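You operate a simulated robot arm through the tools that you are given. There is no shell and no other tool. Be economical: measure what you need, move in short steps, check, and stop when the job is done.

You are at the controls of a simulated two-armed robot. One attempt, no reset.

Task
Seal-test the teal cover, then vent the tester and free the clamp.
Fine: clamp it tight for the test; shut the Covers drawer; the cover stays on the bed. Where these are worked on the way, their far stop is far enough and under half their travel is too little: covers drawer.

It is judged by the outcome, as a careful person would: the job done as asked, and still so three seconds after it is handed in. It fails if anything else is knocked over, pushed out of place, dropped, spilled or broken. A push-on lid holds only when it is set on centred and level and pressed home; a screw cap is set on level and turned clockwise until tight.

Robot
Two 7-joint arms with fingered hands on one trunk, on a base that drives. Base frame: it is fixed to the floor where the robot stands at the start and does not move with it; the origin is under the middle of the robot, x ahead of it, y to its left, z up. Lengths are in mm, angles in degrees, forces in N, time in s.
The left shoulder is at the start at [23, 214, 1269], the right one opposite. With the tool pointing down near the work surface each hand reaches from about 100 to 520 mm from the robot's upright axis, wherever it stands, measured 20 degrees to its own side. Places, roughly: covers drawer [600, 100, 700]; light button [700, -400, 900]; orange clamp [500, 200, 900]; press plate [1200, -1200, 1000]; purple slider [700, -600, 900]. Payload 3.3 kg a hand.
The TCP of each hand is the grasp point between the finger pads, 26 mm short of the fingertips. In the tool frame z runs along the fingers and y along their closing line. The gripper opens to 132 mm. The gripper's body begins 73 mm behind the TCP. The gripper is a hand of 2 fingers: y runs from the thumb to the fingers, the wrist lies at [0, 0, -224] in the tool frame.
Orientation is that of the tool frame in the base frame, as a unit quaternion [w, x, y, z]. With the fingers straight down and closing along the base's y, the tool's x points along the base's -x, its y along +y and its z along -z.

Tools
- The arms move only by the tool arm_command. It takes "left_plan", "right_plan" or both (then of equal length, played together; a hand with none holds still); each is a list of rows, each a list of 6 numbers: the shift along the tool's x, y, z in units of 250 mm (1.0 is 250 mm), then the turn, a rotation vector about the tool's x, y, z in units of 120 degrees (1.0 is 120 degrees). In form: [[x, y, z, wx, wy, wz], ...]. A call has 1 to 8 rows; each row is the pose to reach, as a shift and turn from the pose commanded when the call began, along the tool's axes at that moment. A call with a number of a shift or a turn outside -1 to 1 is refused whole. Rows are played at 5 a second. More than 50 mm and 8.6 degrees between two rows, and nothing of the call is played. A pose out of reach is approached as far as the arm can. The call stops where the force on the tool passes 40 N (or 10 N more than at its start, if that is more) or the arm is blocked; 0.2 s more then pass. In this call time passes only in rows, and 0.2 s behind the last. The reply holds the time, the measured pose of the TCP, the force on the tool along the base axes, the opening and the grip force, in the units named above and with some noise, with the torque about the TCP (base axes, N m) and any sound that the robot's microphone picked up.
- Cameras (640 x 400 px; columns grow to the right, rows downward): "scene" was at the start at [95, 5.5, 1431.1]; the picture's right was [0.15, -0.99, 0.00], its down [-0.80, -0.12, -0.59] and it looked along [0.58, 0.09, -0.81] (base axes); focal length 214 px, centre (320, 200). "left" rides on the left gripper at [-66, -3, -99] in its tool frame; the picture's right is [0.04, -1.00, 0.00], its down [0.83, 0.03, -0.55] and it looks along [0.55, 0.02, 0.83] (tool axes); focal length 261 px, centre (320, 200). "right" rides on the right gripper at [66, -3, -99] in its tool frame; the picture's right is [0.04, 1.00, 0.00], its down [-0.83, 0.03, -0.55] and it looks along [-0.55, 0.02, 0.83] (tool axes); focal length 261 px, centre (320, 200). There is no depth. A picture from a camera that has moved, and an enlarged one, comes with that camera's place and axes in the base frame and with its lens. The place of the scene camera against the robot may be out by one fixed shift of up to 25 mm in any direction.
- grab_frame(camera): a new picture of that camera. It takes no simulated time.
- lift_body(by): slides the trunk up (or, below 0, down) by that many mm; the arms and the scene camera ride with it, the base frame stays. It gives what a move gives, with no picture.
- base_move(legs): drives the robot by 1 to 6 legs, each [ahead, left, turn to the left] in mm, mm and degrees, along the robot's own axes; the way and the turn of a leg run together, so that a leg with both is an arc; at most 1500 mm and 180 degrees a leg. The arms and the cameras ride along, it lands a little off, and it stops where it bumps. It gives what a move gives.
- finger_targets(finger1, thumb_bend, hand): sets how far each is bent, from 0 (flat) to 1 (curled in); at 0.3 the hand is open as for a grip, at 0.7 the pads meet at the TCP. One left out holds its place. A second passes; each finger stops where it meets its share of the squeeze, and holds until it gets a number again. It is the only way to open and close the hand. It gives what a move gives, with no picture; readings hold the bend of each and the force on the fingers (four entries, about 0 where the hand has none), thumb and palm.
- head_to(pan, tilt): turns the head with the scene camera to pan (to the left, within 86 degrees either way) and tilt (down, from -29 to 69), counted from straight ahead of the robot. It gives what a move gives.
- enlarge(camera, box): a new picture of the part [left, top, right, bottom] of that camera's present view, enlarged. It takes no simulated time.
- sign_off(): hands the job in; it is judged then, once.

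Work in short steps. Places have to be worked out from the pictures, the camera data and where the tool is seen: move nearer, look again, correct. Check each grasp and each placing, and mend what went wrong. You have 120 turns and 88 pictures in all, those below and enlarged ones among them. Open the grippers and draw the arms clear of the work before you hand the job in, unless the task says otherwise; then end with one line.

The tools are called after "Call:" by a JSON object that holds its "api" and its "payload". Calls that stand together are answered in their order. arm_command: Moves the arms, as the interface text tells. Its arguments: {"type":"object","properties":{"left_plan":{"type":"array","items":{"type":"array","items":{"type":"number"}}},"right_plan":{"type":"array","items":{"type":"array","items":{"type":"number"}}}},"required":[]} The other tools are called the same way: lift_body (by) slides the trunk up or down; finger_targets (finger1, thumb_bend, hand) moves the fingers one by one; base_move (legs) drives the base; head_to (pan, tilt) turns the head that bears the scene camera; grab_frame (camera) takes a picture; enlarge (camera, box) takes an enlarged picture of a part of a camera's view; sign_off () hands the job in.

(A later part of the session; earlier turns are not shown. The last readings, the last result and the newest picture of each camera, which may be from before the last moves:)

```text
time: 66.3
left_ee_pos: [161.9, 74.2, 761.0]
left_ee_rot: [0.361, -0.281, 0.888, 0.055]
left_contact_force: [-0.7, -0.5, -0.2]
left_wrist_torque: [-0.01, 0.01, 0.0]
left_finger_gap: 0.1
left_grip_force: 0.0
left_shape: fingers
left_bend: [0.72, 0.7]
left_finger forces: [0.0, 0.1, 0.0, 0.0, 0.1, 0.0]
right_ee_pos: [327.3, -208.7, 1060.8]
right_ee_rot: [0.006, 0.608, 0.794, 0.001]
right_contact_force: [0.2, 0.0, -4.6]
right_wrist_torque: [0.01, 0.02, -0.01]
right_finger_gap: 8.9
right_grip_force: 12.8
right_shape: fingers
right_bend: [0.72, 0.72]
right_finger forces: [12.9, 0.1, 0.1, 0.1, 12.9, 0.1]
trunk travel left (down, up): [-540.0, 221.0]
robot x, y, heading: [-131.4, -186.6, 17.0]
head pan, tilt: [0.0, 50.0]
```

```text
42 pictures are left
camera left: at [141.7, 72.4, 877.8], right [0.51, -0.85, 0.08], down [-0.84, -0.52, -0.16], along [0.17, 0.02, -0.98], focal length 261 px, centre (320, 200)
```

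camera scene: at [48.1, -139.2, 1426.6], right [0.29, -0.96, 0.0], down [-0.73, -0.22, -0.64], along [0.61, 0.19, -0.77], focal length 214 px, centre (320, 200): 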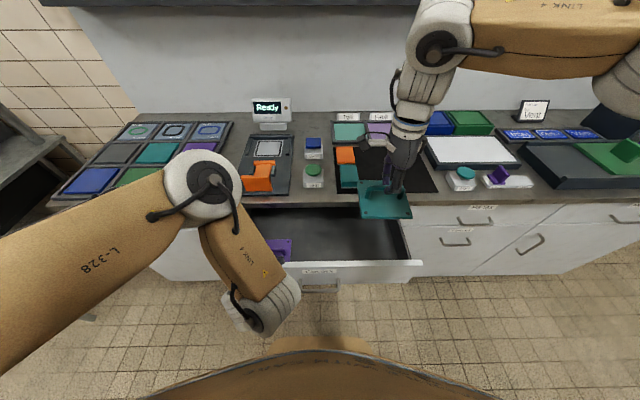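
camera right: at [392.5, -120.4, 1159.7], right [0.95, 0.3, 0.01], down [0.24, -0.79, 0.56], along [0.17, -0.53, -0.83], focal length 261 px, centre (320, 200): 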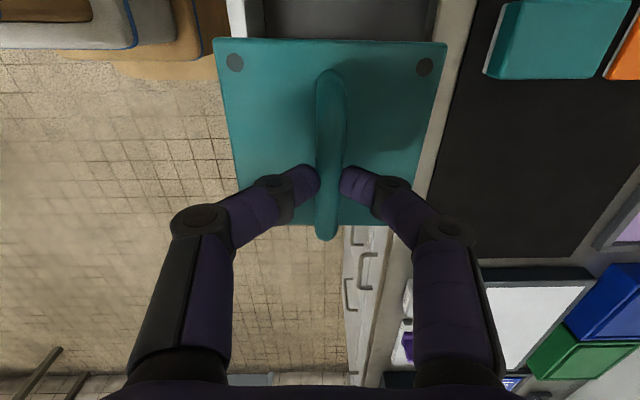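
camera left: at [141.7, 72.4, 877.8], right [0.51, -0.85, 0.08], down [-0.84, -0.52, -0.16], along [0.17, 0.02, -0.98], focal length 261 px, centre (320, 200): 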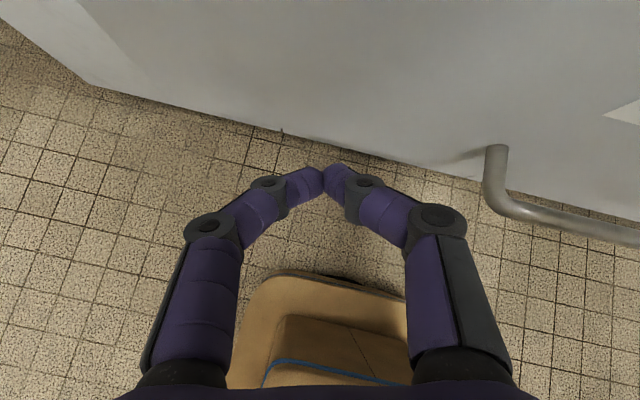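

The left hand is in front of the panel, clear of the handle. I drive forward to push the drawer shut.

Call:
{"api": "base_move", "payload": {"legs": [[220, 0, 0]]}}

Call:
{"api": "grab_frame", "payload": {"camera": "left"}}

```text
time: 68.0
left_ee_pos: [373.1, 137.8, 760.5]
left_ee_rot: [0.36, -0.279, 0.888, 0.055]
left_contact_force: [0.3, 0.6, -0.4]
left_wrist_torque: [-0.01, 0.04, 0.0]
left_finger_gap: 0.0
left_grip_force: 0.0
left_shape: fingers
left_bend: [0.72, 0.71]
left_finger forces: [0.0, 0.0, 0.1, 0.1, 0.0, 0.0]
right_ee_pos: [537.9, -146.2, 1061.0]
right_ee_rot: [0.006, 0.609, 0.793, 0.001]
right_contact_force: [0.1, -0.5, -3.9]
right_wrist_torque: [0.0, 0.05, -0.01]
right_finger_gap: 8.5
right_grip_force: 13.1
right_shape: fingers
right_bend: [0.72, 0.72]
right_finger forces: [12.9, 0.0, 0.0, 0.1, 12.7, 0.0]
trunk travel left (down, up): [-540.0, 221.0]
robot x, y, heading: [76.5, -122.9, 16.7]
head pan, tilt: [0.0, 50.0]
```

```text
41 pictures are left
camera left: at [353.2, 136.3, 877.7], right [0.51, -0.86, 0.08], down [-0.84, -0.52, -0.16], along [0.17, 0.02, -0.98], focal length 261 px, centre (320, 200)
```

left: 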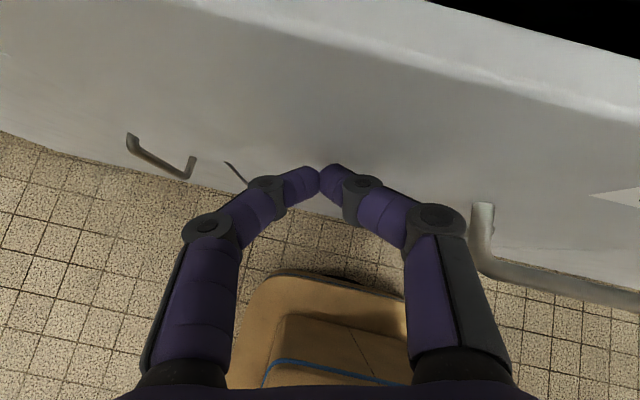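

The panel is nearly shut but the left wrist camera would soon meet the bench edge. I'll finish by pushing on the handle bar instead: back off, shift right 150 mm, lower a little, and look.

Call:
{"api": "base_move", "payload": {"legs": [[-90, 0, 0], [0, -150, 0]]}}

Call:
{"api": "lift_body", "payload": {"by": -28}}

Call:
{"api": "grab_frame", "payload": {"camera": "left"}}

```text
time: 70.1
left_ee_pos: [329.6, -33.0, 762.4]
left_ee_rot: [0.361, -0.278, 0.888, 0.055]
left_contact_force: [-1.0, -0.8, -0.2]
left_wrist_torque: [0.01, -0.04, 0.02]
left_finger_gap: 0.0
left_grip_force: 0.0
left_shape: fingers
left_bend: [0.72, 0.71]
left_finger forces: [0.0, 0.0, 0.0, 0.1, 0.1, 0.1]
right_ee_pos: [494.8, -315.9, 1061.2]
right_ee_rot: [0.007, 0.609, 0.793, 0.001]
right_contact_force: [1.2, -1.6, -4.3]
right_wrist_torque: [-0.02, 0.02, 0.0]
right_finger_gap: 9.0
right_grip_force: 12.7
right_shape: fingers
right_bend: [0.72, 0.72]
right_finger forces: [12.8, 0.0, 0.0, 0.1, 12.6, 0.0]
trunk travel left (down, up): [-540.0, 221.0]
robot x, y, heading: [34.3, -291.7, 16.8]
head pan, tilt: [0.0, 50.0]
```

```text
time: 70.8
left_ee_pos: [328.8, -32.0, 734.7]
left_ee_rot: [0.361, -0.278, 0.888, 0.054]
left_contact_force: [0.8, -0.2, 0.7]
left_wrist_torque: [-0.01, 0.03, -0.01]
left_finger_gap: 0.3
left_grip_force: 0.1
left_shape: fingers
left_bend: [0.72, 0.71]
left_finger forces: [0.0, 0.0, 0.0, 0.1, 0.0, 0.0]
right_ee_pos: [493.1, -314.7, 1032.7]
right_ee_rot: [0.008, 0.609, 0.793, 0.001]
right_contact_force: [0.4, 1.0, -5.2]
right_wrist_torque: [-0.02, 0.01, -0.04]
right_finger_gap: 8.8
right_grip_force: 12.6
right_shape: fingers
right_bend: [0.72, 0.72]
right_finger forces: [12.7, 0.0, 0.0, 0.1, 12.7, 0.0]
trunk travel left (down, up): [-512.0, 249.0]
robot x, y, heading: [36.5, -290.0, 16.7]
head pan, tilt: [0.0, 50.0]
```

```text
40 pictures are left
camera left: at [309.8, -33.0, 850.2], right [0.51, -0.86, 0.08], down [-0.84, -0.52, -0.16], along [0.17, 0.02, -0.98], focal length 261 px, centre (320, 200)
```

left: 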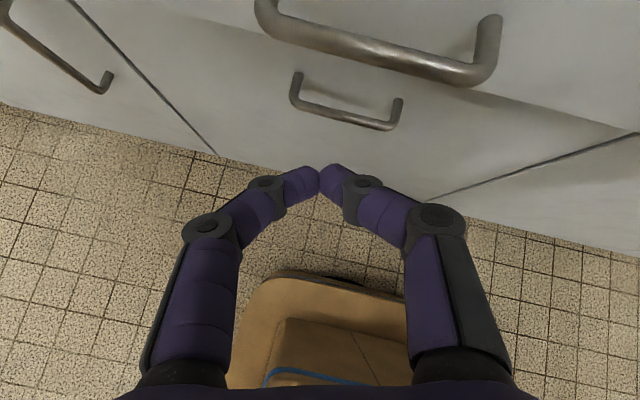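

The bar is at n≈388 (needs ~436 when shut) and the hand is centred on it. I'll push forward until it stops.

Call:
{"api": "base_move", "payload": {"legs": [[100, 0, 0]]}}

Call:
{"api": "grab_frame", "payload": {"camera": "left"}}

```text
time: 72.0
left_ee_pos: [424.5, -3.3, 733.2]
left_ee_rot: [0.361, -0.279, 0.888, 0.055]
left_contact_force: [-0.3, -0.8, -0.4]
left_wrist_torque: [-0.04, 0.03, -0.01]
left_finger_gap: 0.1
left_grip_force: 0.1
left_shape: fingers
left_bend: [0.72, 0.71]
left_finger forces: [0.0, 0.0, 0.0, 0.0, 0.0, 0.0]
right_ee_pos: [590.0, -284.8, 1033.3]
right_ee_rot: [0.006, 0.609, 0.793, 0.0]
right_contact_force: [1.0, 0.1, -4.7]
right_wrist_torque: [0.0, 0.02, 0.02]
right_finger_gap: 8.8
right_grip_force: 12.4
right_shape: fingers
right_bend: [0.72, 0.72]
right_finger forces: [12.9, 0.1, 0.0, 0.0, 12.4, 0.0]
trunk travel left (down, up): [-512.0, 249.0]
robot x, y, heading: [129.3, -262.6, 17.0]
head pan, tilt: [0.0, 50.0]
```

```text
39 pictures are left
camera left: at [406.2, -3.7, 849.6], right [0.51, -0.86, 0.08], down [-0.84, -0.52, -0.16], along [0.17, 0.02, -0.98], focal length 261 px, centre (320, 200)
```

left: 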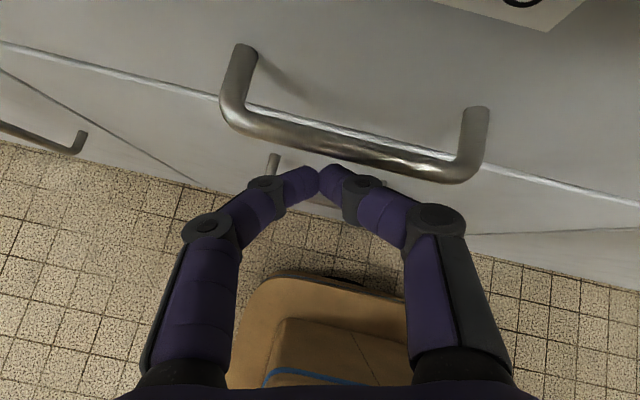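

The bar is now at n≈432, near shut. I'll nudge a further 25 mm to feel the closed stop.

Call:
{"api": "base_move", "payload": {"legs": [[25, 0, 0]]}}

Call:
{"api": "grab_frame", "payload": {"camera": "left"}}

```text
time: 72.9
left_ee_pos: [436.7, -2.3, 728.9]
left_ee_rot: [0.348, -0.28, 0.893, 0.052]
left_contact_force: [-3.5, -0.4, -2.3]
left_wrist_torque: [0.02, 0.03, 0.0]
left_finger_gap: 0.0
left_grip_force: 3.0
left_shape: fingers
left_bend: [0.71, 0.73]
left_finger forces: [0.1, 0.0, 0.1, 0.0, 5.8, 0.0]
right_ee_pos: [609.5, -279.7, 1032.9]
right_ee_rot: [0.006, 0.609, 0.793, 0.001]
right_contact_force: [0.7, 0.1, -3.1]
right_wrist_torque: [0.01, 0.0, 0.02]
right_finger_gap: 8.7
right_grip_force: 12.8
right_shape: fingers
right_bend: [0.73, 0.72]
right_finger forces: [12.7, 0.0, 0.0, 0.0, 12.5, 0.0]
trunk travel left (down, up): [-512.0, 249.0]
robot x, y, heading: [148.9, -257.5, 16.7]
head pan, tilt: [0.0, 50.0]
stopped in leg 1: the force on the tool passed its limit at 49 N (the readings are from after the stop); the commanded pose is now the measured one
```

```text
38 pictures are left
camera left: at [419.8, -1.7, 845.5], right [0.51, -0.86, 0.08], down [-0.85, -0.52, -0.13], along [0.15, 0.0, -0.99], focal length 261 px, centre (320, 200)
```

left: 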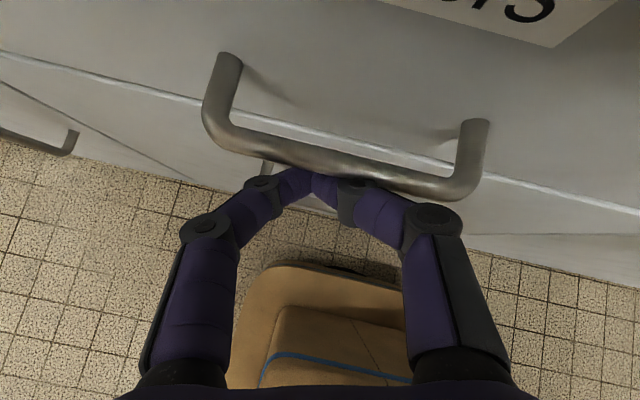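

The push hit a hard stop, so the drawer should be shut. I'll back off, raise the left hand clear, and check by the scene camera.

Call:
{"api": "base_move", "payload": {"legs": [[-200, 0, 0]]}}

Call:
{"api": "arm_command", "payload": {"left_plan": [[-0.11, -0.02, -0.13, 0, 0, 0], [-0.22, -0.04, -0.26, 0, 0, 0], [-0.33, -0.06, -0.39, 0, 0, 0], [-0.44, -0.08, -0.52, 0, 0, 0], [-0.55, -0.09, -0.65, 0, 0, 0], [-0.66, -0.1, -0.78, 0, 0, 0]]}}

Call:
{"api": "grab_frame", "payload": {"camera": "scene"}}

```text
time: 74.5
left_ee_pos: [246.1, -61.5, 730.2]
left_ee_rot: [0.35, -0.28, 0.893, 0.051]
left_contact_force: [0.8, -0.7, 0.1]
left_wrist_torque: [-0.03, -0.06, -0.03]
left_finger_gap: 0.0
left_grip_force: 0.0
left_shape: fingers
left_bend: [0.71, 0.72]
left_finger forces: [0.1, 0.0, 0.0, 0.0, 0.1, 0.1]
right_ee_pos: [417.3, -338.3, 1033.4]
right_ee_rot: [0.008, 0.61, 0.792, 0.002]
right_contact_force: [0.6, -0.5, -4.1]
right_wrist_torque: [0.01, 0.0, 0.01]
right_finger_gap: 8.6
right_grip_force: 12.7
right_shape: fingers
right_bend: [0.73, 0.72]
right_finger forces: [12.5, 0.0, 0.0, 0.1, 12.4, 0.1]
trunk travel left (down, up): [-512.0, 249.0]
robot x, y, heading: [-41.0, -317.3, 16.7]
head pan, tilt: [0.0, 50.0]
```

```text
time: 75.9
left_ee_pos: [241.5, -61.1, 986.5]
left_ee_rot: [0.348, -0.278, 0.894, 0.051]
left_contact_force: [-0.5, 0.3, -0.2]
left_wrist_torque: [-0.02, 0.03, 0.03]
left_finger_gap: 0.2
left_grip_force: 0.1
left_shape: fingers
left_bend: [0.71, 0.72]
left_finger forces: [0.1, 0.0, 0.0, 0.1, 0.1, 0.0]
right_ee_pos: [417.1, -337.6, 1031.9]
right_ee_rot: [0.007, 0.61, 0.793, 0.0]
right_contact_force: [0.2, 0.1, -4.3]
right_wrist_torque: [-0.02, -0.02, -0.01]
right_finger_gap: 8.7
right_grip_force: 12.2
right_shape: fingers
right_bend: [0.73, 0.72]
right_finger forces: [12.2, 0.0, 0.0, 0.1, 12.2, 0.1]
trunk travel left (down, up): [-512.0, 249.0]
robot x, y, heading: [-40.0, -318.3, 16.8]
head pan, tilt: [0.0, 50.0]
```

```text
37 pictures are left
camera scene: at [55.7, -291.9, 1398.4], right [0.29, -0.96, 0.0], down [-0.73, -0.22, -0.64], along [0.62, 0.19, -0.77], focal length 214 px, centre (320, 200)
```

scene: 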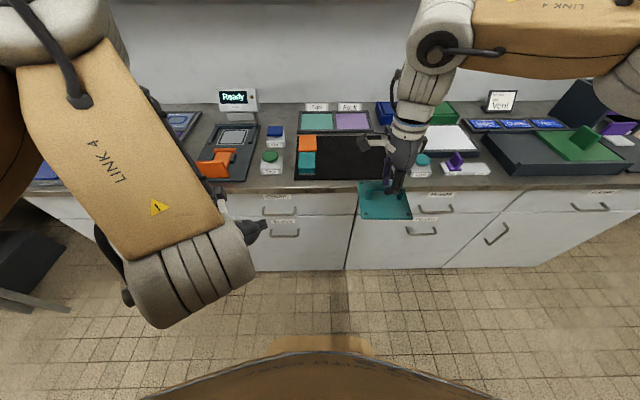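

The drawer is shut flush. I'll raise slightly, shift left along the bench so the right hand faces the tester bed, and drive partway in.

Call:
{"api": "lift_body", "payload": {"by": 50}}

Call:
{"api": "base_move", "payload": {"legs": [[0, 530, 0], [230, 0, 0]]}}

Call:
{"api": "grab_frame", "payload": {"camera": "scene"}}

Call:
{"api": "grab_frame", "payload": {"camera": "right"}}

```text
time: 76.8
left_ee_pos: [242.6, -61.1, 1035.0]
left_ee_rot: [0.348, -0.28, 0.893, 0.052]
left_contact_force: [0.6, -0.5, 0.9]
left_wrist_torque: [-0.02, 0.01, -0.01]
left_finger_gap: 0.0
left_grip_force: 0.1
left_shape: fingers
left_bend: [0.71, 0.72]
left_finger forces: [0.0, 0.0, 0.0, 0.0, 0.1, 0.0]
right_ee_pos: [417.7, -338.3, 1081.5]
right_ee_rot: [0.006, 0.608, 0.794, 0.0]
right_contact_force: [0.0, 0.6, -4.4]
right_wrist_torque: [-0.05, 0.05, -0.02]
right_finger_gap: 8.6
right_grip_force: 12.3
right_shape: fingers
right_bend: [0.73, 0.72]
right_finger forces: [12.3, 0.0, 0.0, 0.0, 12.0, 0.0]
trunk travel left (down, up): [-562.0, 199.0]
robot x, y, heading: [-41.4, -313.3, 16.9]
head pan, tilt: [0.0, 50.0]
```

```text
time: 81.3
left_ee_pos: [306.4, 524.0, 1033.9]
left_ee_rot: [0.347, -0.284, 0.892, 0.054]
left_contact_force: [0.5, 1.0, 0.2]
left_wrist_torque: [-0.02, 0.03, -0.02]
left_finger_gap: 0.0
left_grip_force: 0.1
left_shape: fingers
left_bend: [0.71, 0.72]
left_finger forces: [0.1, 0.0, 0.0, 0.0, 0.0, 0.0]
right_ee_pos: [485.9, 249.3, 1081.0]
right_ee_rot: [0.007, 0.605, 0.796, 0.0]
right_contact_force: [0.8, 0.3, -3.9]
right_wrist_torque: [0.01, 0.01, 0.02]
right_finger_gap: 8.6
right_grip_force: 12.0
right_shape: fingers
right_bend: [0.73, 0.72]
right_finger forces: [12.2, 0.0, 0.1, 0.0, 12.0, 0.0]
trunk travel left (down, up): [-562.0, 199.0]
robot x, y, heading: [27.2, 267.1, 17.6]
head pan, tilt: [0.0, 50.0]
```

```text
36 pictures are left
camera scene: at [121.2, 290.1, 1448.3], right [0.3, -0.95, 0.0], down [-0.73, -0.23, -0.64], along [0.61, 0.19, -0.77], focal length 214 px, centre (320, 200)
```

scene: 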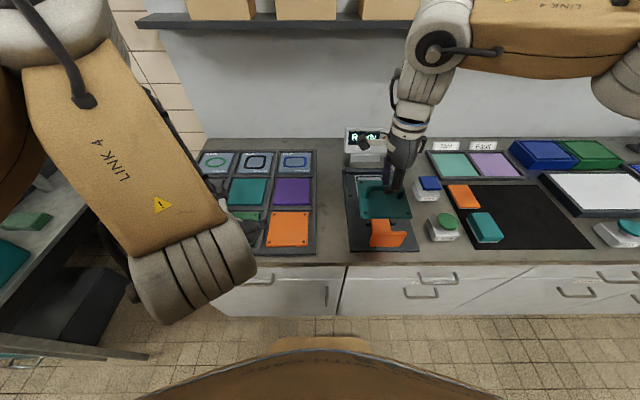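

```text
35 pictures are left
camera right: at [465.4, 313.2, 1180.6], right [0.95, 0.31, 0.01], down [0.25, -0.79, 0.56], along [0.18, -0.53, -0.83], focal length 261 px, centre (320, 200)
```

right: 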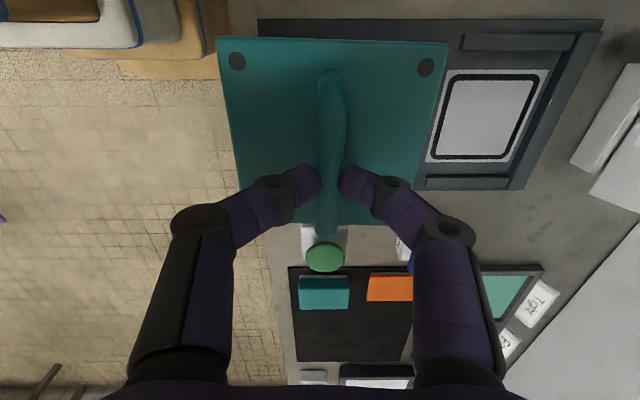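

The right wrist camera places the bed centre near n≈727, s≈75. I'll drive in another 95 mm and check base clearance and reach.

Call:
{"api": "base_move", "payload": {"legs": [[95, 0, -0.7]]}}

Call:
{"api": "grab_frame", "payload": {"camera": "left"}}

Call:
{"api": "grab_frame", "payload": {"camera": "right"}}

```text
time: 82.5
left_ee_pos: [386.8, 543.5, 1035.4]
left_ee_rot: [0.349, -0.279, 0.893, 0.052]
left_contact_force: [-0.5, -1.2, -0.1]
left_wrist_torque: [0.03, -0.02, -0.02]
left_finger_gap: 0.0
left_grip_force: 0.1
left_shape: fingers
left_bend: [0.71, 0.72]
left_finger forces: [0.0, 0.0, 0.0, 0.1, 0.0, 0.0]
right_ee_pos: [561.9, 266.9, 1082.7]
right_ee_rot: [0.007, 0.609, 0.793, 0.001]
right_contact_force: [-0.6, -0.5, -4.5]
right_wrist_torque: [0.01, 0.0, 0.0]
right_finger_gap: 8.5
right_grip_force: 11.8
right_shape: fingers
right_bend: [0.73, 0.72]
right_finger forces: [12.1, 0.0, 0.1, 0.0, 12.1, 0.0]
trunk travel left (down, up): [-562.0, 199.0]
robot x, y, heading: [102.5, 291.2, 16.7]
head pan, tilt: [0.0, 50.0]
stopped in leg 1: the robot was blocked; the commanded pose is now the measured one
```

```text
34 pictures are left
camera left: at [369.2, 545.2, 1152.7], right [0.51, -0.86, 0.08], down [-0.85, -0.52, -0.13], along [0.15, 0.0, -0.99], focal length 261 px, centre (320, 200)
```

left: 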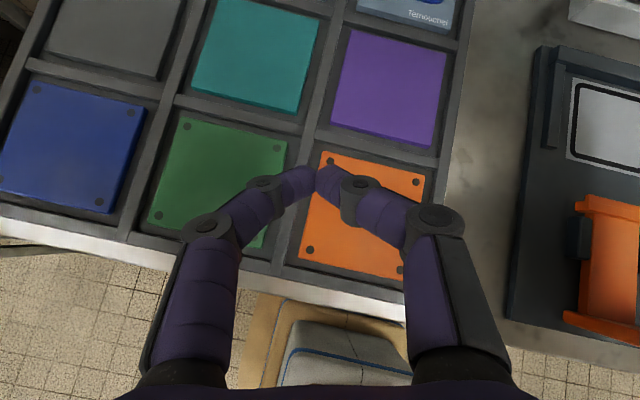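

```text
33 pictures are left
camera right: at [542.3, 331.2, 1181.0], right [0.95, 0.3, 0.01], down [0.24, -0.79, 0.56], along [0.17, -0.53, -0.83], focal length 261 px, centre (320, 200)
```

right: 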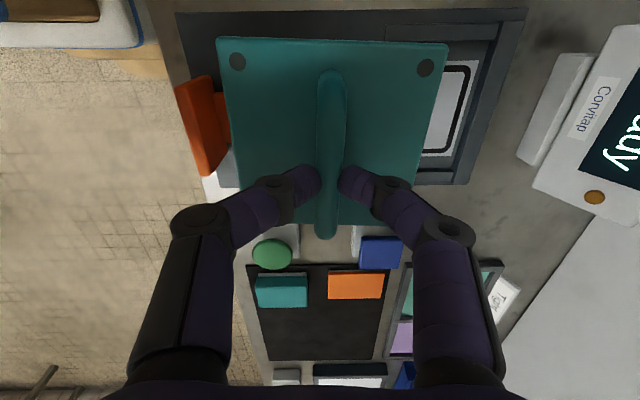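

The base has reached the bench (robot n≈182). The bed centre is 112 mm further forward than the hand, so I'll test how far the arm extends at this height with the hand vertical.

Call:
{"api": "arm_command", "payload": {"right_plan": [[-0.02, 0.11, 0, 0, 0, 0], [-0.04, 0.22, 0, 0, 0, 0], [-0.06, 0.33, 0, 0, 0, 0], [-0.07, 0.448, 0, 0, 0, 0]]}}

```text
time: 83.5
left_ee_pos: [385.9, 544.5, 1035.6]
left_ee_rot: [0.348, -0.28, 0.893, 0.052]
left_contact_force: [0.6, 0.8, 0.2]
left_wrist_torque: [-0.02, 0.01, -0.01]
left_finger_gap: 0.0
left_grip_force: 0.0
left_shape: fingers
left_bend: [0.71, 0.72]
left_finger forces: [0.0, 0.0, 0.0, 0.0, 0.1, 0.1]
right_ee_pos: [655.4, 275.0, 1084.6]
right_ee_rot: [0.006, 0.609, 0.793, 0.001]
right_contact_force: [0.5, -0.4, -4.1]
right_wrist_torque: [0.05, -0.02, 0.0]
right_finger_gap: 7.7
right_grip_force: 10.6
right_shape: fingers
right_bend: [0.73, 0.73]
right_finger forces: [10.9, 0.0, 0.0, 0.0, 10.6, 0.0]
right hand out of reach, approached as far as the arm can: row 4
trunk travel left (down, up): [-562.0, 199.0]
robot x, y, heading: [104.1, 294.7, 16.9]
head pan, tilt: [0.0, 50.0]
```

It got to n≈707, about 20 mm short. I'll look from here to refine the bed position.

Call:
{"api": "grab_frame", "payload": {"camera": "right"}}

Call:
{"api": "enlarge", "payload": {"camera": "scene", "box": [310, 100, 470, 260]}}

```text
32 pictures are left
camera right: at [635.6, 339.0, 1182.7], right [0.95, 0.3, 0.01], down [0.24, -0.79, 0.56], along [0.17, -0.53, -0.83], focal length 261 px, centre (320, 200)
```

right: 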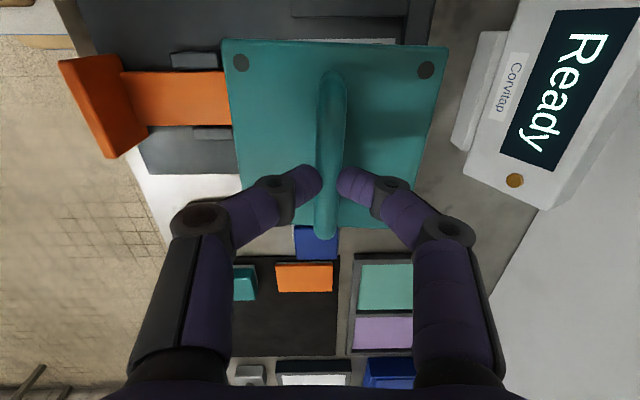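

```text
2.50 times, centred on (390, 180) of scene
camera zoom: at [198.3, 312.0, 1448.5], right [0.29, -0.96, 0.0], down [-0.73, -0.22, -0.64], along [0.62, 0.19, -0.77], focal length 536 px, centre (145, 250)
```

zoom: 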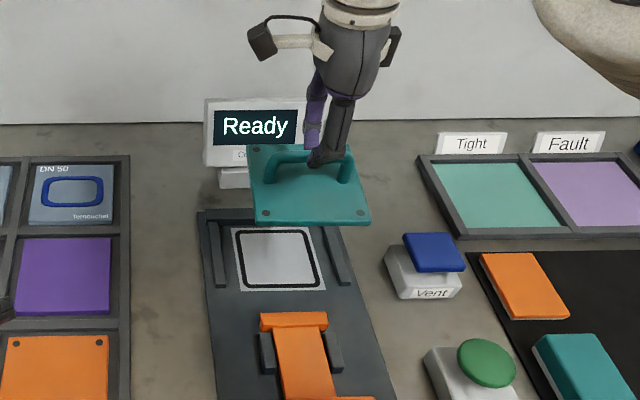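

Bed centre refined to n≈725, s≈70. I'll pitch the hand about 6° forward to gain reach, correct by 17 mm, and simultaneously raise the left hand so it stays above the tile tray when the trunk lowers.

Call:
{"api": "arm_command", "payload": {"right_plan": [[0, 0.02, 0, -0.0125, 0, 0], [0, 0.04, 0, -0.025, 0, 0], [-0.006, 0.055, 0, -0.0375, 0, 0], [-0.012, 0.072, 0, -0.05, 0, 0]], "left_plan": [[-0.09, -0.015, -0.1, 0, 0, 0], [-0.18, -0.03, -0.2, 0, 0, 0], [-0.27, -0.045, -0.3, 0, 0, 0], [-0.36, -0.06, -0.4, 0, 0, 0]]}}

```text
time: 84.5
left_ee_pos: [387.0, 546.6, 1171.6]
left_ee_rot: [0.349, -0.278, 0.893, 0.052]
left_contact_force: [0.1, -0.3, -0.7]
left_wrist_torque: [-0.01, -0.02, -0.01]
left_finger_gap: 0.0
left_grip_force: 0.2
left_shape: fingers
left_bend: [0.71, 0.72]
left_finger forces: [0.0, 0.0, 0.1, 0.0, 0.1, 0.0]
left hand out of reach, approached as far as the arm can: row 1
right_ee_pos: [674.1, 276.9, 1083.1]
right_ee_rot: [0.038, 0.608, 0.792, 0.043]
right_contact_force: [-0.4, -0.7, -0.4]
right_wrist_torque: [-0.01, 0.0, 0.03]
right_finger_gap: 5.7
right_grip_force: 8.8
right_shape: fingers
right_bend: [0.74, 0.73]
right_finger forces: [8.8, 0.0, 0.0, 0.0, 8.8, 0.1]
trunk travel left (down, up): [-562.0, 199.0]
robot x, y, heading: [101.7, 294.0, 16.7]
head pan, tilt: [0.0, 50.0]
```

The weight reading dropped and the grip narrowed. I'll check the cover at once.

Call:
{"api": "grab_frame", "payload": {"camera": "right"}}

```text
30 pictures are left
camera right: at [643.7, 339.0, 1181.4], right [0.95, 0.3, 0.11], down [0.18, -0.81, 0.56], along [0.26, -0.51, -0.82], focal length 261 px, centre (320, 200)
```

right: 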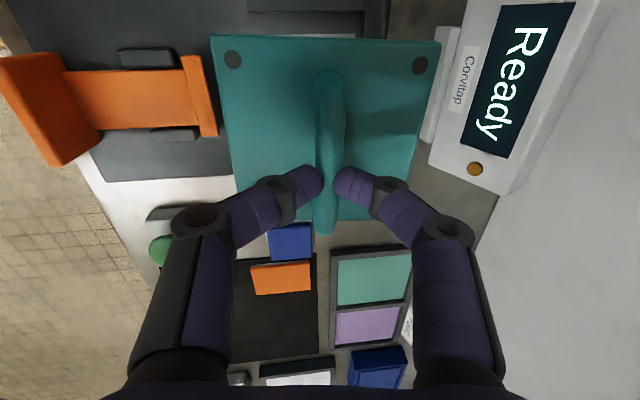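

The cover is still held but creeping in the pads. I'll lower promptly towards the bed.

Call:
{"api": "lift_body", "payload": {"by": -110}}

Call:
{"api": "grab_frame", "payload": {"camera": "right"}}

Call:
{"api": "enlarge", "payload": {"camera": "scene", "box": [310, 60, 470, 220]}}

```text
time: 85.9
left_ee_pos: [389.1, 544.5, 1061.0]
left_ee_rot: [0.349, -0.28, 0.893, 0.052]
left_contact_force: [0.1, 0.4, -0.1]
left_wrist_torque: [0.01, -0.02, 0.01]
left_finger_gap: 0.0
left_grip_force: 0.1
left_shape: fingers
left_bend: [0.71, 0.72]
left_finger forces: [0.1, 0.0, 0.1, 0.0, 0.0, 0.1]
right_ee_pos: [674.2, 277.5, 974.0]
right_ee_rot: [0.039, 0.609, 0.791, 0.043]
right_contact_force: [0.8, -0.4, 0.2]
right_wrist_torque: [-0.04, 0.03, 0.01]
right_finger_gap: 0.0
right_grip_force: 0.0
right_shape: fingers
right_bend: [0.75, 0.76]
right_finger forces: [0.0, 0.1, 0.1, 0.0, 0.1, 0.0]
trunk travel left (down, up): [-452.0, 309.0]
robot x, y, heading: [101.5, 295.5, 16.9]
head pan, tilt: [0.0, 50.0]
```

```text
29 pictures are left
camera right: at [644.8, 338.9, 1071.4], right [0.95, 0.3, 0.11], down [0.18, -0.81, 0.56], along [0.26, -0.51, -0.82], focal length 261 px, centre (320, 200)
```

right: 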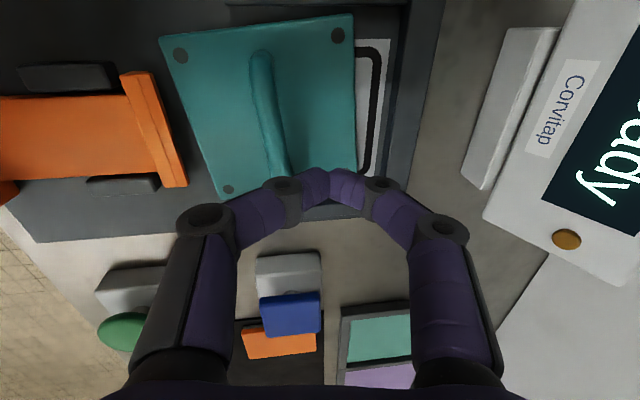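

```text
2.50 times, centred on (390, 140) of scene
camera zoom: at [205.6, 315.2, 1338.3], right [0.29, -0.96, 0.0], down [-0.73, -0.22, -0.64], along [0.62, 0.19, -0.77], focal length 536 px, centre (145, 350)
```

zoom: 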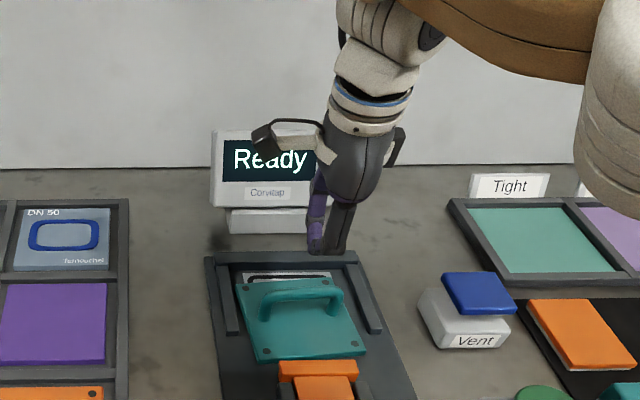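

The cover slipped out just above the bed and landed flat on it: about 25 mm short and turned ~6° left, with no harm visible. I'll re-grip lower to shift and square it: open, move over the bar, and yaw 6°.

Call:
{"api": "finger_targets", "payload": {"hand": "right", "finger1": 0.55, "thumb_bend": 0.55}}

Call:
{"api": "arm_command", "payload": {"right_plan": [[0.016, -0.04, 0, 0, 0, -0.027], [0.032, -0.08, 0, 0, 0, -0.053]]}}

Call:
{"api": "grab_frame", "payload": {"camera": "right"}}

```text
time: 86.9
left_ee_pos: [389.9, 546.1, 1060.6]
left_ee_rot: [0.349, -0.279, 0.893, 0.052]
left_contact_force: [0.1, 0.0, 0.2]
left_wrist_torque: [-0.05, -0.01, 0.0]
left_finger_gap: 0.0
left_grip_force: 0.0
left_shape: fingers
left_bend: [0.71, 0.72]
left_finger forces: [0.0, 0.0, 0.0, 0.0, 0.1, 0.0]
right_ee_pos: [673.8, 277.5, 972.8]
right_ee_rot: [0.039, 0.608, 0.792, 0.041]
right_contact_force: [-0.6, -0.5, -0.3]
right_wrist_torque: [0.03, 0.02, -0.03]
right_finger_gap: 49.0
right_grip_force: 0.0
right_shape: fingers
right_bend: [0.55, 0.55]
right_finger forces: [0.0, 0.0, 0.0, 0.0, 0.0, 0.0]
trunk travel left (down, up): [-452.0, 309.0]
robot x, y, heading: [104.3, 296.1, 16.9]
head pan, tilt: [0.0, 50.0]
```

```text
time: 87.5
left_ee_pos: [390.0, 544.6, 1060.5]
left_ee_rot: [0.349, -0.279, 0.893, 0.051]
left_contact_force: [0.0, 0.5, -0.2]
left_wrist_torque: [0.01, 0.01, 0.0]
left_finger_gap: 0.0
left_grip_force: 0.1
left_shape: fingers
left_bend: [0.71, 0.72]
left_finger forces: [0.1, 0.0, 0.1, 0.0, 0.1, 0.1]
right_ee_pos: [653.2, 279.9, 971.7]
right_ee_rot: [0.041, 0.563, 0.825, 0.041]
right_contact_force: [-0.2, -0.3, -0.7]
right_wrist_torque: [-0.01, -0.02, 0.01]
right_finger_gap: 48.8
right_grip_force: 0.0
right_shape: fingers
right_bend: [0.55, 0.55]
right_finger forces: [0.0, 0.0, 0.1, 0.0, 0.1, 0.0]
trunk travel left (down, up): [-452.0, 309.0]
robot x, y, heading: [106.2, 294.3, 16.9]
head pan, tilt: [0.0, 50.0]
```

```text
27 pictures are left
camera right: at [616.7, 338.9, 1068.2], right [0.91, 0.4, 0.11], down [0.27, -0.77, 0.57], along [0.32, -0.49, -0.81], focal length 261 px, centre (320, 200)
```

right: 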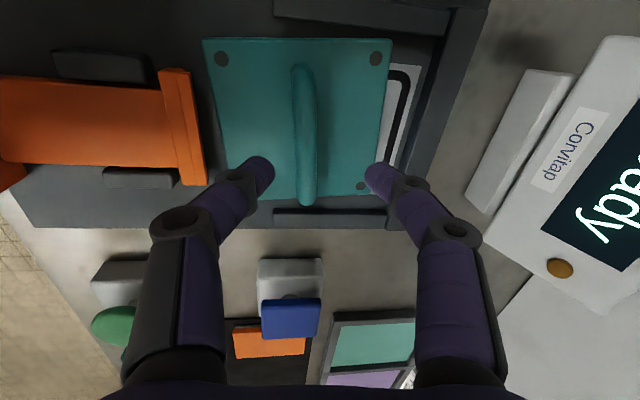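

The hand is aligned with the cover. I'll lower 40 mm (force-guarded) so the fingers straddle the bar.

Call:
{"api": "arm_command", "payload": {"right_plan": [[0, -0.012, 0.08, 0, 0, 0], [0, -0.02, 0.12, 0, 0, 0], [0, -0.024, 0.16, 0, 0, 0]]}}

Call:
{"api": "grab_frame", "payload": {"camera": "right"}}

```text
time: 88.3
left_ee_pos: [391.3, 544.8, 1060.7]
left_ee_rot: [0.349, -0.279, 0.893, 0.052]
left_contact_force: [0.2, 0.4, -0.1]
left_wrist_torque: [0.01, 0.03, -0.04]
left_finger_gap: 0.0
left_grip_force: 0.1
left_shape: fingers
left_bend: [0.71, 0.72]
left_finger forces: [0.0, 0.0, 0.0, 0.0, 0.0, 0.0]
right_ee_pos: [652.3, 278.8, 930.4]
right_ee_rot: [0.041, 0.563, 0.825, 0.039]
right_contact_force: [-0.4, 0.1, 0.0]
right_wrist_torque: [0.01, -0.04, 0.02]
right_finger_gap: 48.8
right_grip_force: 0.1
right_shape: fingers
right_bend: [0.55, 0.55]
right_finger forces: [0.0, 0.0, 0.0, 0.0, 0.0, 0.1]
trunk travel left (down, up): [-452.0, 309.0]
robot x, y, heading: [102.0, 292.4, 17.0]
head pan, tilt: [0.0, 50.0]
```

```text
26 pictures are left
camera right: at [615.7, 336.7, 1027.0], right [0.91, 0.4, 0.11], down [0.27, -0.77, 0.57], along [0.31, -0.49, -0.81], focal length 261 px, centre (320, 200)
```

right: 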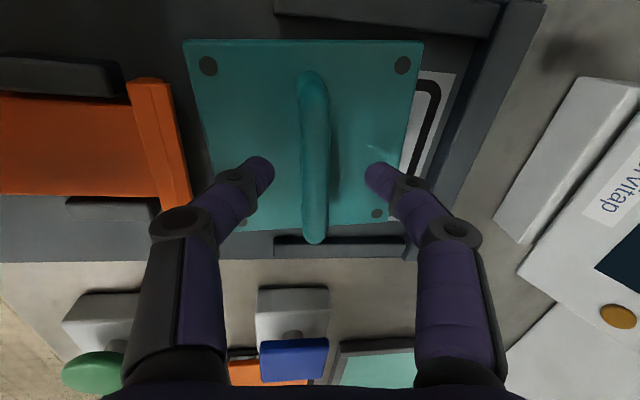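

The relative height matches about 11 mm above the bar. I'll lower 8 mm more, then close so the fingers hold lower on the bar than before.

Call:
{"api": "arm_command", "payload": {"right_plan": [[0, -0.01, 0.03, 0, 0, 0]]}}

Call:
{"api": "finger_targets", "payload": {"hand": "right", "finger1": 0.8, "thumb_bend": 0.8}}

Call:
{"api": "grab_frame", "payload": {"camera": "right"}}

```text
time: 88.7
left_ee_pos: [390.9, 545.4, 1058.9]
left_ee_rot: [0.349, -0.279, 0.893, 0.05]
left_contact_force: [-0.5, -0.6, 0.6]
left_wrist_torque: [0.04, -0.01, 0.01]
left_finger_gap: 0.2
left_grip_force: 0.0
left_shape: fingers
left_bend: [0.71, 0.72]
left_finger forces: [0.1, 0.0, 0.0, 0.0, 0.0, 0.0]
right_ee_pos: [650.3, 278.9, 922.8]
right_ee_rot: [0.041, 0.563, 0.824, 0.04]
right_contact_force: [-0.8, 0.5, -0.9]
right_wrist_torque: [0.01, 0.02, 0.02]
right_finger_gap: 49.0
right_grip_force: 0.1
right_shape: fingers
right_bend: [0.55, 0.55]
right_finger forces: [0.1, 0.0, 0.0, 0.1, 0.1, 0.1]
trunk travel left (down, up): [-452.0, 309.0]
robot x, y, heading: [102.5, 294.0, 16.8]
head pan, tilt: [0.0, 50.0]
```

```text
time: 89.7
left_ee_pos: [388.3, 544.7, 1059.6]
left_ee_rot: [0.349, -0.279, 0.893, 0.052]
left_contact_force: [0.4, 0.7, -0.1]
left_wrist_torque: [-0.03, 0.01, 0.02]
left_finger_gap: 0.0
left_grip_force: 0.0
left_shape: fingers
left_bend: [0.71, 0.72]
left_finger forces: [0.0, 0.1, 0.0, 0.0, 0.1, 0.0]
right_ee_pos: [649.9, 278.8, 922.7]
right_ee_rot: [0.041, 0.563, 0.825, 0.039]
right_contact_force: [0.2, 0.2, -4.4]
right_wrist_torque: [-0.02, 0.05, 0.0]
right_finger_gap: 0.2
right_grip_force: 0.1
right_shape: fingers
right_bend: [0.76, 0.76]
right_finger forces: [0.1, 0.1, 0.0, 0.0, 0.0, 0.0]
trunk travel left (down, up): [-452.0, 309.0]
robot x, y, heading: [101.3, 293.7, 16.9]
head pan, tilt: [0.0, 50.0]
```

```text
25 pictures are left
camera right: at [614.1, 336.8, 1019.6], right [0.91, 0.4, 0.11], down [0.27, -0.77, 0.57], along [0.31, -0.49, -0.81], focal length 261 px, centre (320, 200)
```

right: 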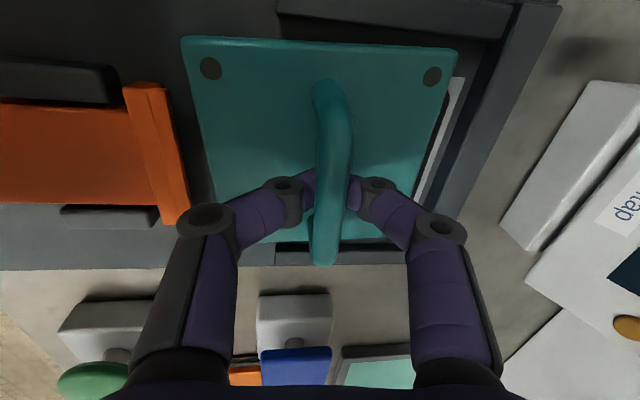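

The bar is hooked and the cover's 4 N weight is on the hand. I'll lift 8 mm, move 24 mm forward and turn 6° clockwise.

Call:
{"api": "arm_command", "payload": {"right_plan": [[0, 0, -0.032, 0, 0, 0], [-0.006, 0.024, -0.034, 0, 0, 0.014], [-0.012, 0.048, -0.036, -0.004, 0, 0.028], [-0.017, 0.072, -0.038, -0.008, 0, 0.042], [-0.0225, 0.096, -0.04, -0.01, 0, 0.053]]}}

Call:
{"api": "grab_frame", "payload": {"camera": "right"}}

Call:
{"api": "enlarge", "payload": {"camera": "scene", "box": [310, 60, 470, 220]}}

```text
time: 90.9
left_ee_pos: [390.7, 545.3, 1060.2]
left_ee_rot: [0.348, -0.28, 0.893, 0.052]
left_contact_force: [-0.7, -0.3, -0.3]
left_wrist_torque: [0.01, 0.02, -0.03]
left_finger_gap: 0.1
left_grip_force: 0.0
left_shape: fingers
left_bend: [0.71, 0.72]
left_finger forces: [0.1, 0.1, 0.0, 0.0, 0.0, 0.0]
right_ee_pos: [673.8, 281.1, 934.8]
right_ee_rot: [0.045, 0.608, 0.791, 0.05]
right_contact_force: [-0.1, 0.0, -3.4]
right_wrist_torque: [0.02, 0.04, 0.03]
right_finger_gap: 0.1
right_grip_force: 0.1
right_shape: fingers
right_bend: [0.76, 0.76]
right_finger forces: [0.0, 0.0, 0.0, 0.0, 0.1, 0.0]
trunk travel left (down, up): [-452.0, 309.0]
robot x, y, heading: [103.1, 293.7, 17.0]
head pan, tilt: [0.0, 50.0]
```

```text
24 pictures are left
camera right: at [642.2, 341.9, 1032.9], right [0.95, 0.3, 0.13], down [0.17, -0.81, 0.56], along [0.27, -0.51, -0.82], focal length 261 px, centre (320, 200)
```

right: 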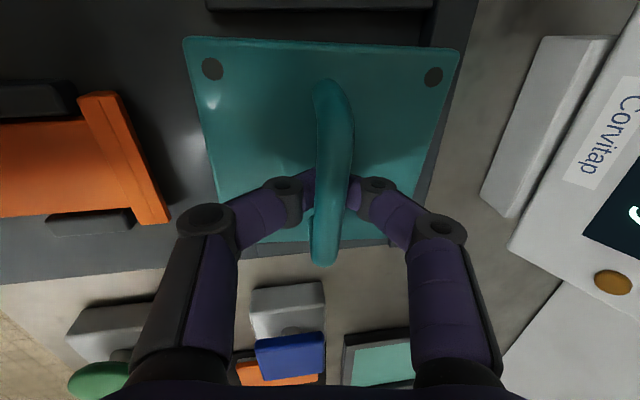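

```text
2.50 times, centred on (390, 140) of scene
camera zoom: at [206.0, 315.4, 1338.1], right [0.29, -0.96, 0.0], down [-0.73, -0.22, -0.64], along [0.61, 0.19, -0.77], focal length 536 px, centre (145, 350)
```

zoom: 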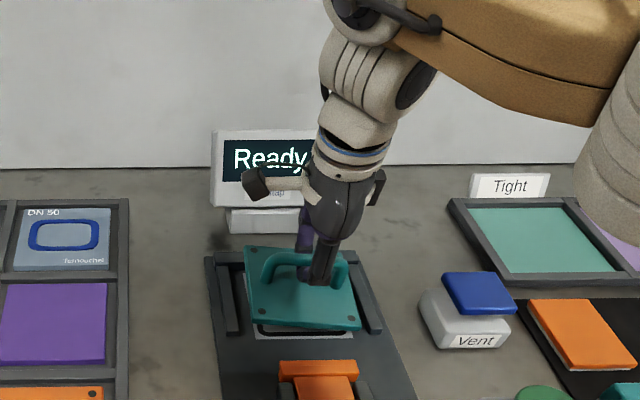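

I'll lower until the cover rests, open, then raise the hand to inspect.

Call:
{"api": "arm_command", "payload": {"right_plan": [[0, -0.004, 0.03, 0, 0, 0], [0, -0.007, 0.06, 0, 0, 0]]}}

Call:
{"api": "finger_targets", "payload": {"hand": "right", "finger1": 0.55, "thumb_bend": 0.55}}

Call:
{"api": "arm_command", "payload": {"right_plan": [[0, 0, -0.12, 0, 0, 0], [0, 0, -0.24, 0, 0, 0], [0, 0, -0.36, 0, 0, 0]]}}

Call:
{"api": "grab_frame", "payload": {"camera": "right"}}

Call:
{"api": "enlarge", "payload": {"camera": "scene", "box": [310, 80, 470, 240]}}

```text
time: 91.5
left_ee_pos: [390.7, 544.9, 1060.5]
left_ee_rot: [0.348, -0.279, 0.894, 0.051]
left_contact_force: [-0.1, -0.3, -0.7]
left_wrist_torque: [0.03, -0.01, 0.0]
left_finger_gap: 0.1
left_grip_force: 0.1
left_shape: fingers
left_bend: [0.71, 0.72]
left_finger forces: [0.0, 0.0, 0.0, 0.1, 0.1, 0.0]
right_ee_pos: [673.4, 281.8, 920.1]
right_ee_rot: [0.044, 0.608, 0.791, 0.05]
right_contact_force: [-0.6, 0.0, -3.3]
right_wrist_torque: [0.0, -0.01, 0.01]
right_finger_gap: 0.0
right_grip_force: 0.1
right_shape: fingers
right_bend: [0.76, 0.76]
right_finger forces: [0.1, 0.0, 0.0, 0.0, 0.1, 0.0]
trunk travel left (down, up): [-452.0, 309.0]
robot x, y, heading: [101.6, 290.8, 16.9]
head pan, tilt: [0.0, 50.0]
```

```text
time: 92.5
left_ee_pos: [390.6, 545.4, 1060.6]
left_ee_rot: [0.349, -0.279, 0.893, 0.051]
left_contact_force: [-0.4, 0.5, -0.2]
left_wrist_torque: [0.06, 0.01, -0.01]
left_finger_gap: 0.0
left_grip_force: 0.1
left_shape: fingers
left_bend: [0.71, 0.72]
left_finger forces: [0.1, 0.0, 0.0, 0.0, 0.0, 0.1]
right_ee_pos: [673.8, 281.7, 920.9]
right_ee_rot: [0.044, 0.608, 0.791, 0.05]
right_contact_force: [0.2, 0.1, 0.7]
right_wrist_torque: [-0.01, -0.03, 0.0]
right_finger_gap: 49.0
right_grip_force: 0.1
right_shape: fingers
right_bend: [0.55, 0.55]
right_finger forces: [0.0, 0.0, 0.0, 0.0, 0.0, 0.1]
trunk travel left (down, up): [-452.0, 309.0]
robot x, y, heading: [103.7, 293.6, 16.8]
head pan, tilt: [0.0, 50.0]
```

```text
time: 93.3
left_ee_pos: [389.7, 545.6, 1061.1]
left_ee_rot: [0.349, -0.28, 0.893, 0.051]
left_contact_force: [-0.6, -0.2, 0.1]
left_wrist_torque: [-0.04, 0.0, 0.0]
left_finger_gap: 0.0
left_grip_force: 0.1
left_shape: fingers
left_bend: [0.71, 0.72]
left_finger forces: [0.1, 0.0, 0.1, 0.0, 0.1, 0.0]
right_ee_pos: [660.9, 280.0, 1012.2]
right_ee_rot: [0.045, 0.608, 0.791, 0.051]
right_contact_force: [-0.8, 0.4, 0.1]
right_wrist_torque: [0.02, -0.01, 0.01]
right_finger_gap: 49.3
right_grip_force: 0.0
right_shape: fingers
right_bend: [0.55, 0.55]
right_finger forces: [0.1, 0.0, 0.0, 0.0, 0.1, 0.1]
trunk travel left (down, up): [-452.0, 309.0]
robot x, y, heading: [103.0, 295.4, 17.1]
head pan, tilt: [0.0, 50.0]
```

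```text
22 pictures are left
camera right: at [629.8, 340.5, 1109.7], right [0.95, 0.29, 0.13], down [0.17, -0.81, 0.56], along [0.27, -0.51, -0.82], focal length 261 px, centre (320, 200)
```

right: 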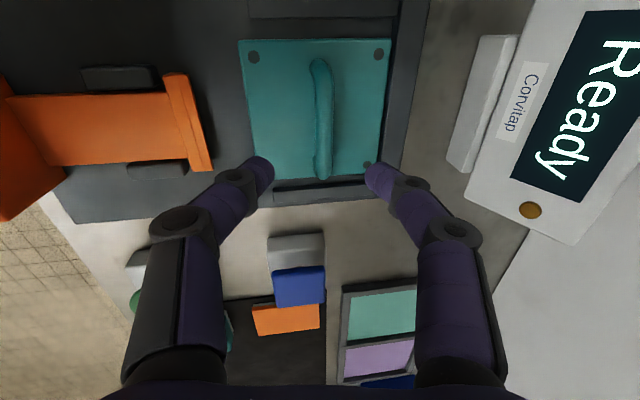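

```text
2.50 times, centred on (390, 160) of scene
camera zoom: at [205.0, 315.3, 1338.2], right [0.29, -0.96, 0.0], down [-0.73, -0.22, -0.64], along [0.62, 0.19, -0.77], focal length 536 px, centre (145, 300)
```

zoom: 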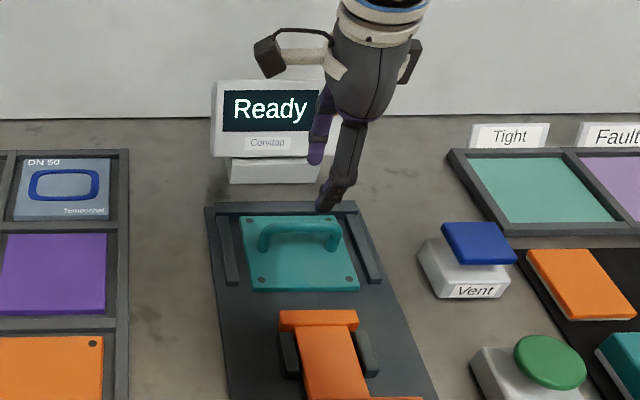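

The cover sits square over the gasket, centred between the rails. Now I'll look closely at the clamp.

Call:
{"api": "enlarge", "payload": {"camera": "right", "box": [0, 40, 260, 230]}}

Call:
{"api": "enlarge", "payload": {"camera": "scene", "box": [350, 190, 450, 270]}}

```text
2.11 times, centred on (130, 135) of right
camera zoom: at [629.8, 340.5, 1109.7], right [0.95, 0.29, 0.13], down [0.17, -0.81, 0.56], along [0.27, -0.51, -0.82], focal length 549 px, centre (720, 337)
```

zoom: 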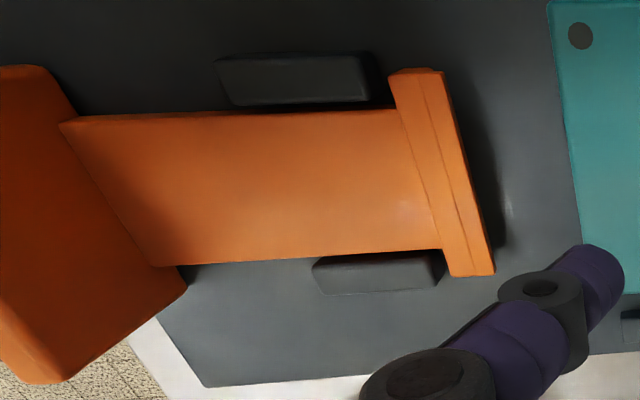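

```text
5.00 times, centred on (400, 230) of scene
camera zoom: at [205.0, 315.3, 1338.2], right [0.29, -0.96, 0.0], down [-0.73, -0.22, -0.64], along [0.62, 0.19, -0.77], focal length 1072 px, centre (-80, 50)
```

zoom: 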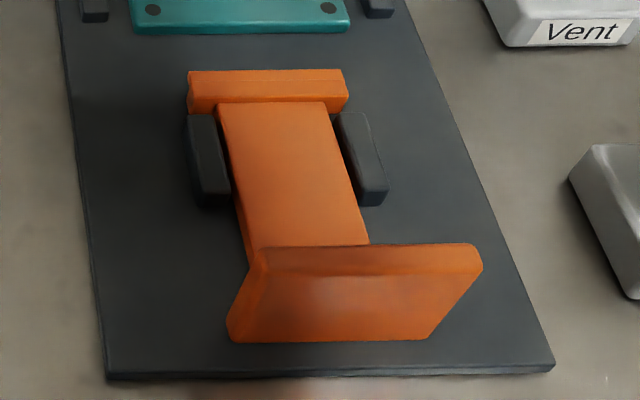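

The clamp is a slider: a push plate (n≈488, top z≈930, s≈67) with a jaw bar that slides to the cover. I'll bring the right hand back over the push plate, upright.

Call:
{"api": "arm_command", "payload": {"right_plan": [[-0.007, -0.18, -0.02, 0.011, 0, 0], [-0.014, -0.36, -0.04, 0.022, 0, 0], [-0.021, -0.54, -0.061, 0.033, 0, 0], [-0.028, -0.72, -0.082, 0.044, 0, 0], [-0.036, -0.898, -0.102, 0.055, 0, 0]]}}

Call:
{"api": "grab_frame", "payload": {"camera": "right"}}

```text
time: 94.5
left_ee_pos: [390.4, 546.4, 1060.2]
left_ee_rot: [0.349, -0.28, 0.893, 0.051]
left_contact_force: [-0.4, 0.2, 0.1]
left_wrist_torque: [-0.03, -0.01, -0.01]
left_finger_gap: 0.0
left_grip_force: 0.0
left_shape: fingers
left_bend: [0.71, 0.72]
left_finger forces: [0.0, 0.1, 0.0, 0.0, 0.1, 0.0]
right_ee_pos: [509.2, 182.2, 1041.4]
right_ee_rot: [0.01, 0.61, 0.792, 0.004]
right_contact_force: [0.3, 0.8, -0.4]
right_wrist_torque: [-0.05, 0.03, 0.03]
right_finger_gap: 49.4
right_grip_force: 0.1
right_shape: fingers
right_bend: [0.55, 0.55]
right_finger forces: [0.0, 0.0, 0.0, 0.0, 0.1, 0.0]
right hand out of reach, approached as far as the arm can: row 4, 5
trunk travel left (down, up): [-452.0, 309.0]
robot x, y, heading: [104.1, 288.8, 17.0]
head pan, tilt: [0.0, 50.0]
```

```text
18 pictures are left
camera right: at [488.1, 245.4, 1140.0], right [0.95, 0.3, 0.02], down [0.23, -0.79, 0.56], along [0.18, -0.53, -0.83], focal length 261 px, centre (320, 200)
```

right: 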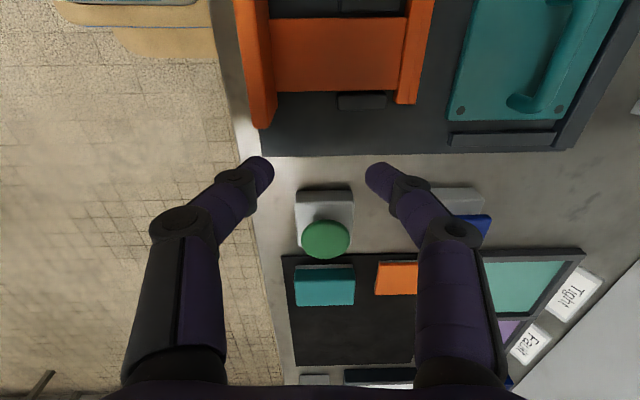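

The plate mid is near n≈496, s≈67, while the hand is at n=540, s=27. I'll shift the base and lower the trunk to straddle the plate top.

Call:
{"api": "base_move", "payload": {"legs": [[-44, 40, 0]]}}

Call:
{"api": "lift_body", "payload": {"by": -60}}

Call:
{"api": "grab_frame", "payload": {"camera": "right"}}

```text
time: 95.5
left_ee_pos: [334.5, 572.0, 1060.8]
left_ee_rot: [0.349, -0.28, 0.893, 0.051]
left_contact_force: [-1.3, 0.0, 0.0]
left_wrist_torque: [-0.02, -0.01, -0.03]
left_finger_gap: 0.0
left_grip_force: 0.1
left_shape: fingers
left_bend: [0.71, 0.72]
left_finger forces: [0.1, 0.1, 0.0, 0.0, 0.0, 0.0]
right_ee_pos: [453.5, 208.7, 1041.4]
right_ee_rot: [0.012, 0.609, 0.793, 0.007]
right_contact_force: [0.1, 0.5, 0.0]
right_wrist_torque: [0.0, -0.02, -0.03]
right_finger_gap: 49.6
right_grip_force: 0.1
right_shape: fingers
right_bend: [0.55, 0.55]
right_finger forces: [0.1, 0.0, 0.1, 0.0, 0.1, 0.0]
trunk travel left (down, up): [-452.0, 309.0]
robot x, y, heading: [47.3, 318.5, 16.9]
head pan, tilt: [0.0, 50.0]
```

```text
time: 96.5
left_ee_pos: [336.4, 571.3, 999.4]
left_ee_rot: [0.349, -0.281, 0.893, 0.052]
left_contact_force: [0.2, -0.4, -0.5]
left_wrist_torque: [0.02, 0.05, 0.0]
left_finger_gap: 0.0
left_grip_force: 0.0
left_shape: fingers
left_bend: [0.71, 0.72]
left_finger forces: [0.1, 0.1, 0.0, 0.1, 0.0, 0.1]
right_ee_pos: [455.2, 207.8, 981.4]
right_ee_rot: [0.012, 0.609, 0.793, 0.008]
right_contact_force: [-0.2, 0.1, 0.2]
right_wrist_torque: [0.0, 0.02, 0.0]
right_finger_gap: 49.2
right_grip_force: 0.1
right_shape: fingers
right_bend: [0.55, 0.55]
right_finger forces: [0.1, 0.0, 0.0, 0.0, 0.1, 0.0]
trunk travel left (down, up): [-392.0, 369.0]
robot x, y, heading: [47.4, 319.1, 16.7]
head pan, tilt: [0.0, 50.0]
```

```text
17 pictures are left
camera right: at [433.4, 270.7, 1080.3], right [0.95, 0.3, 0.02], down [0.23, -0.79, 0.56], along [0.19, -0.53, -0.83], focal length 261 px, centre (320, 200)
```

right: 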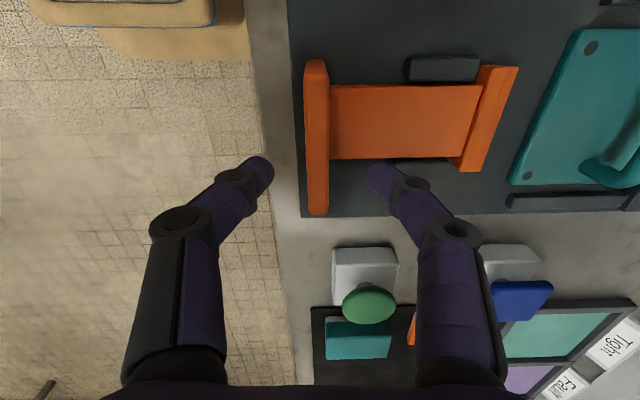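

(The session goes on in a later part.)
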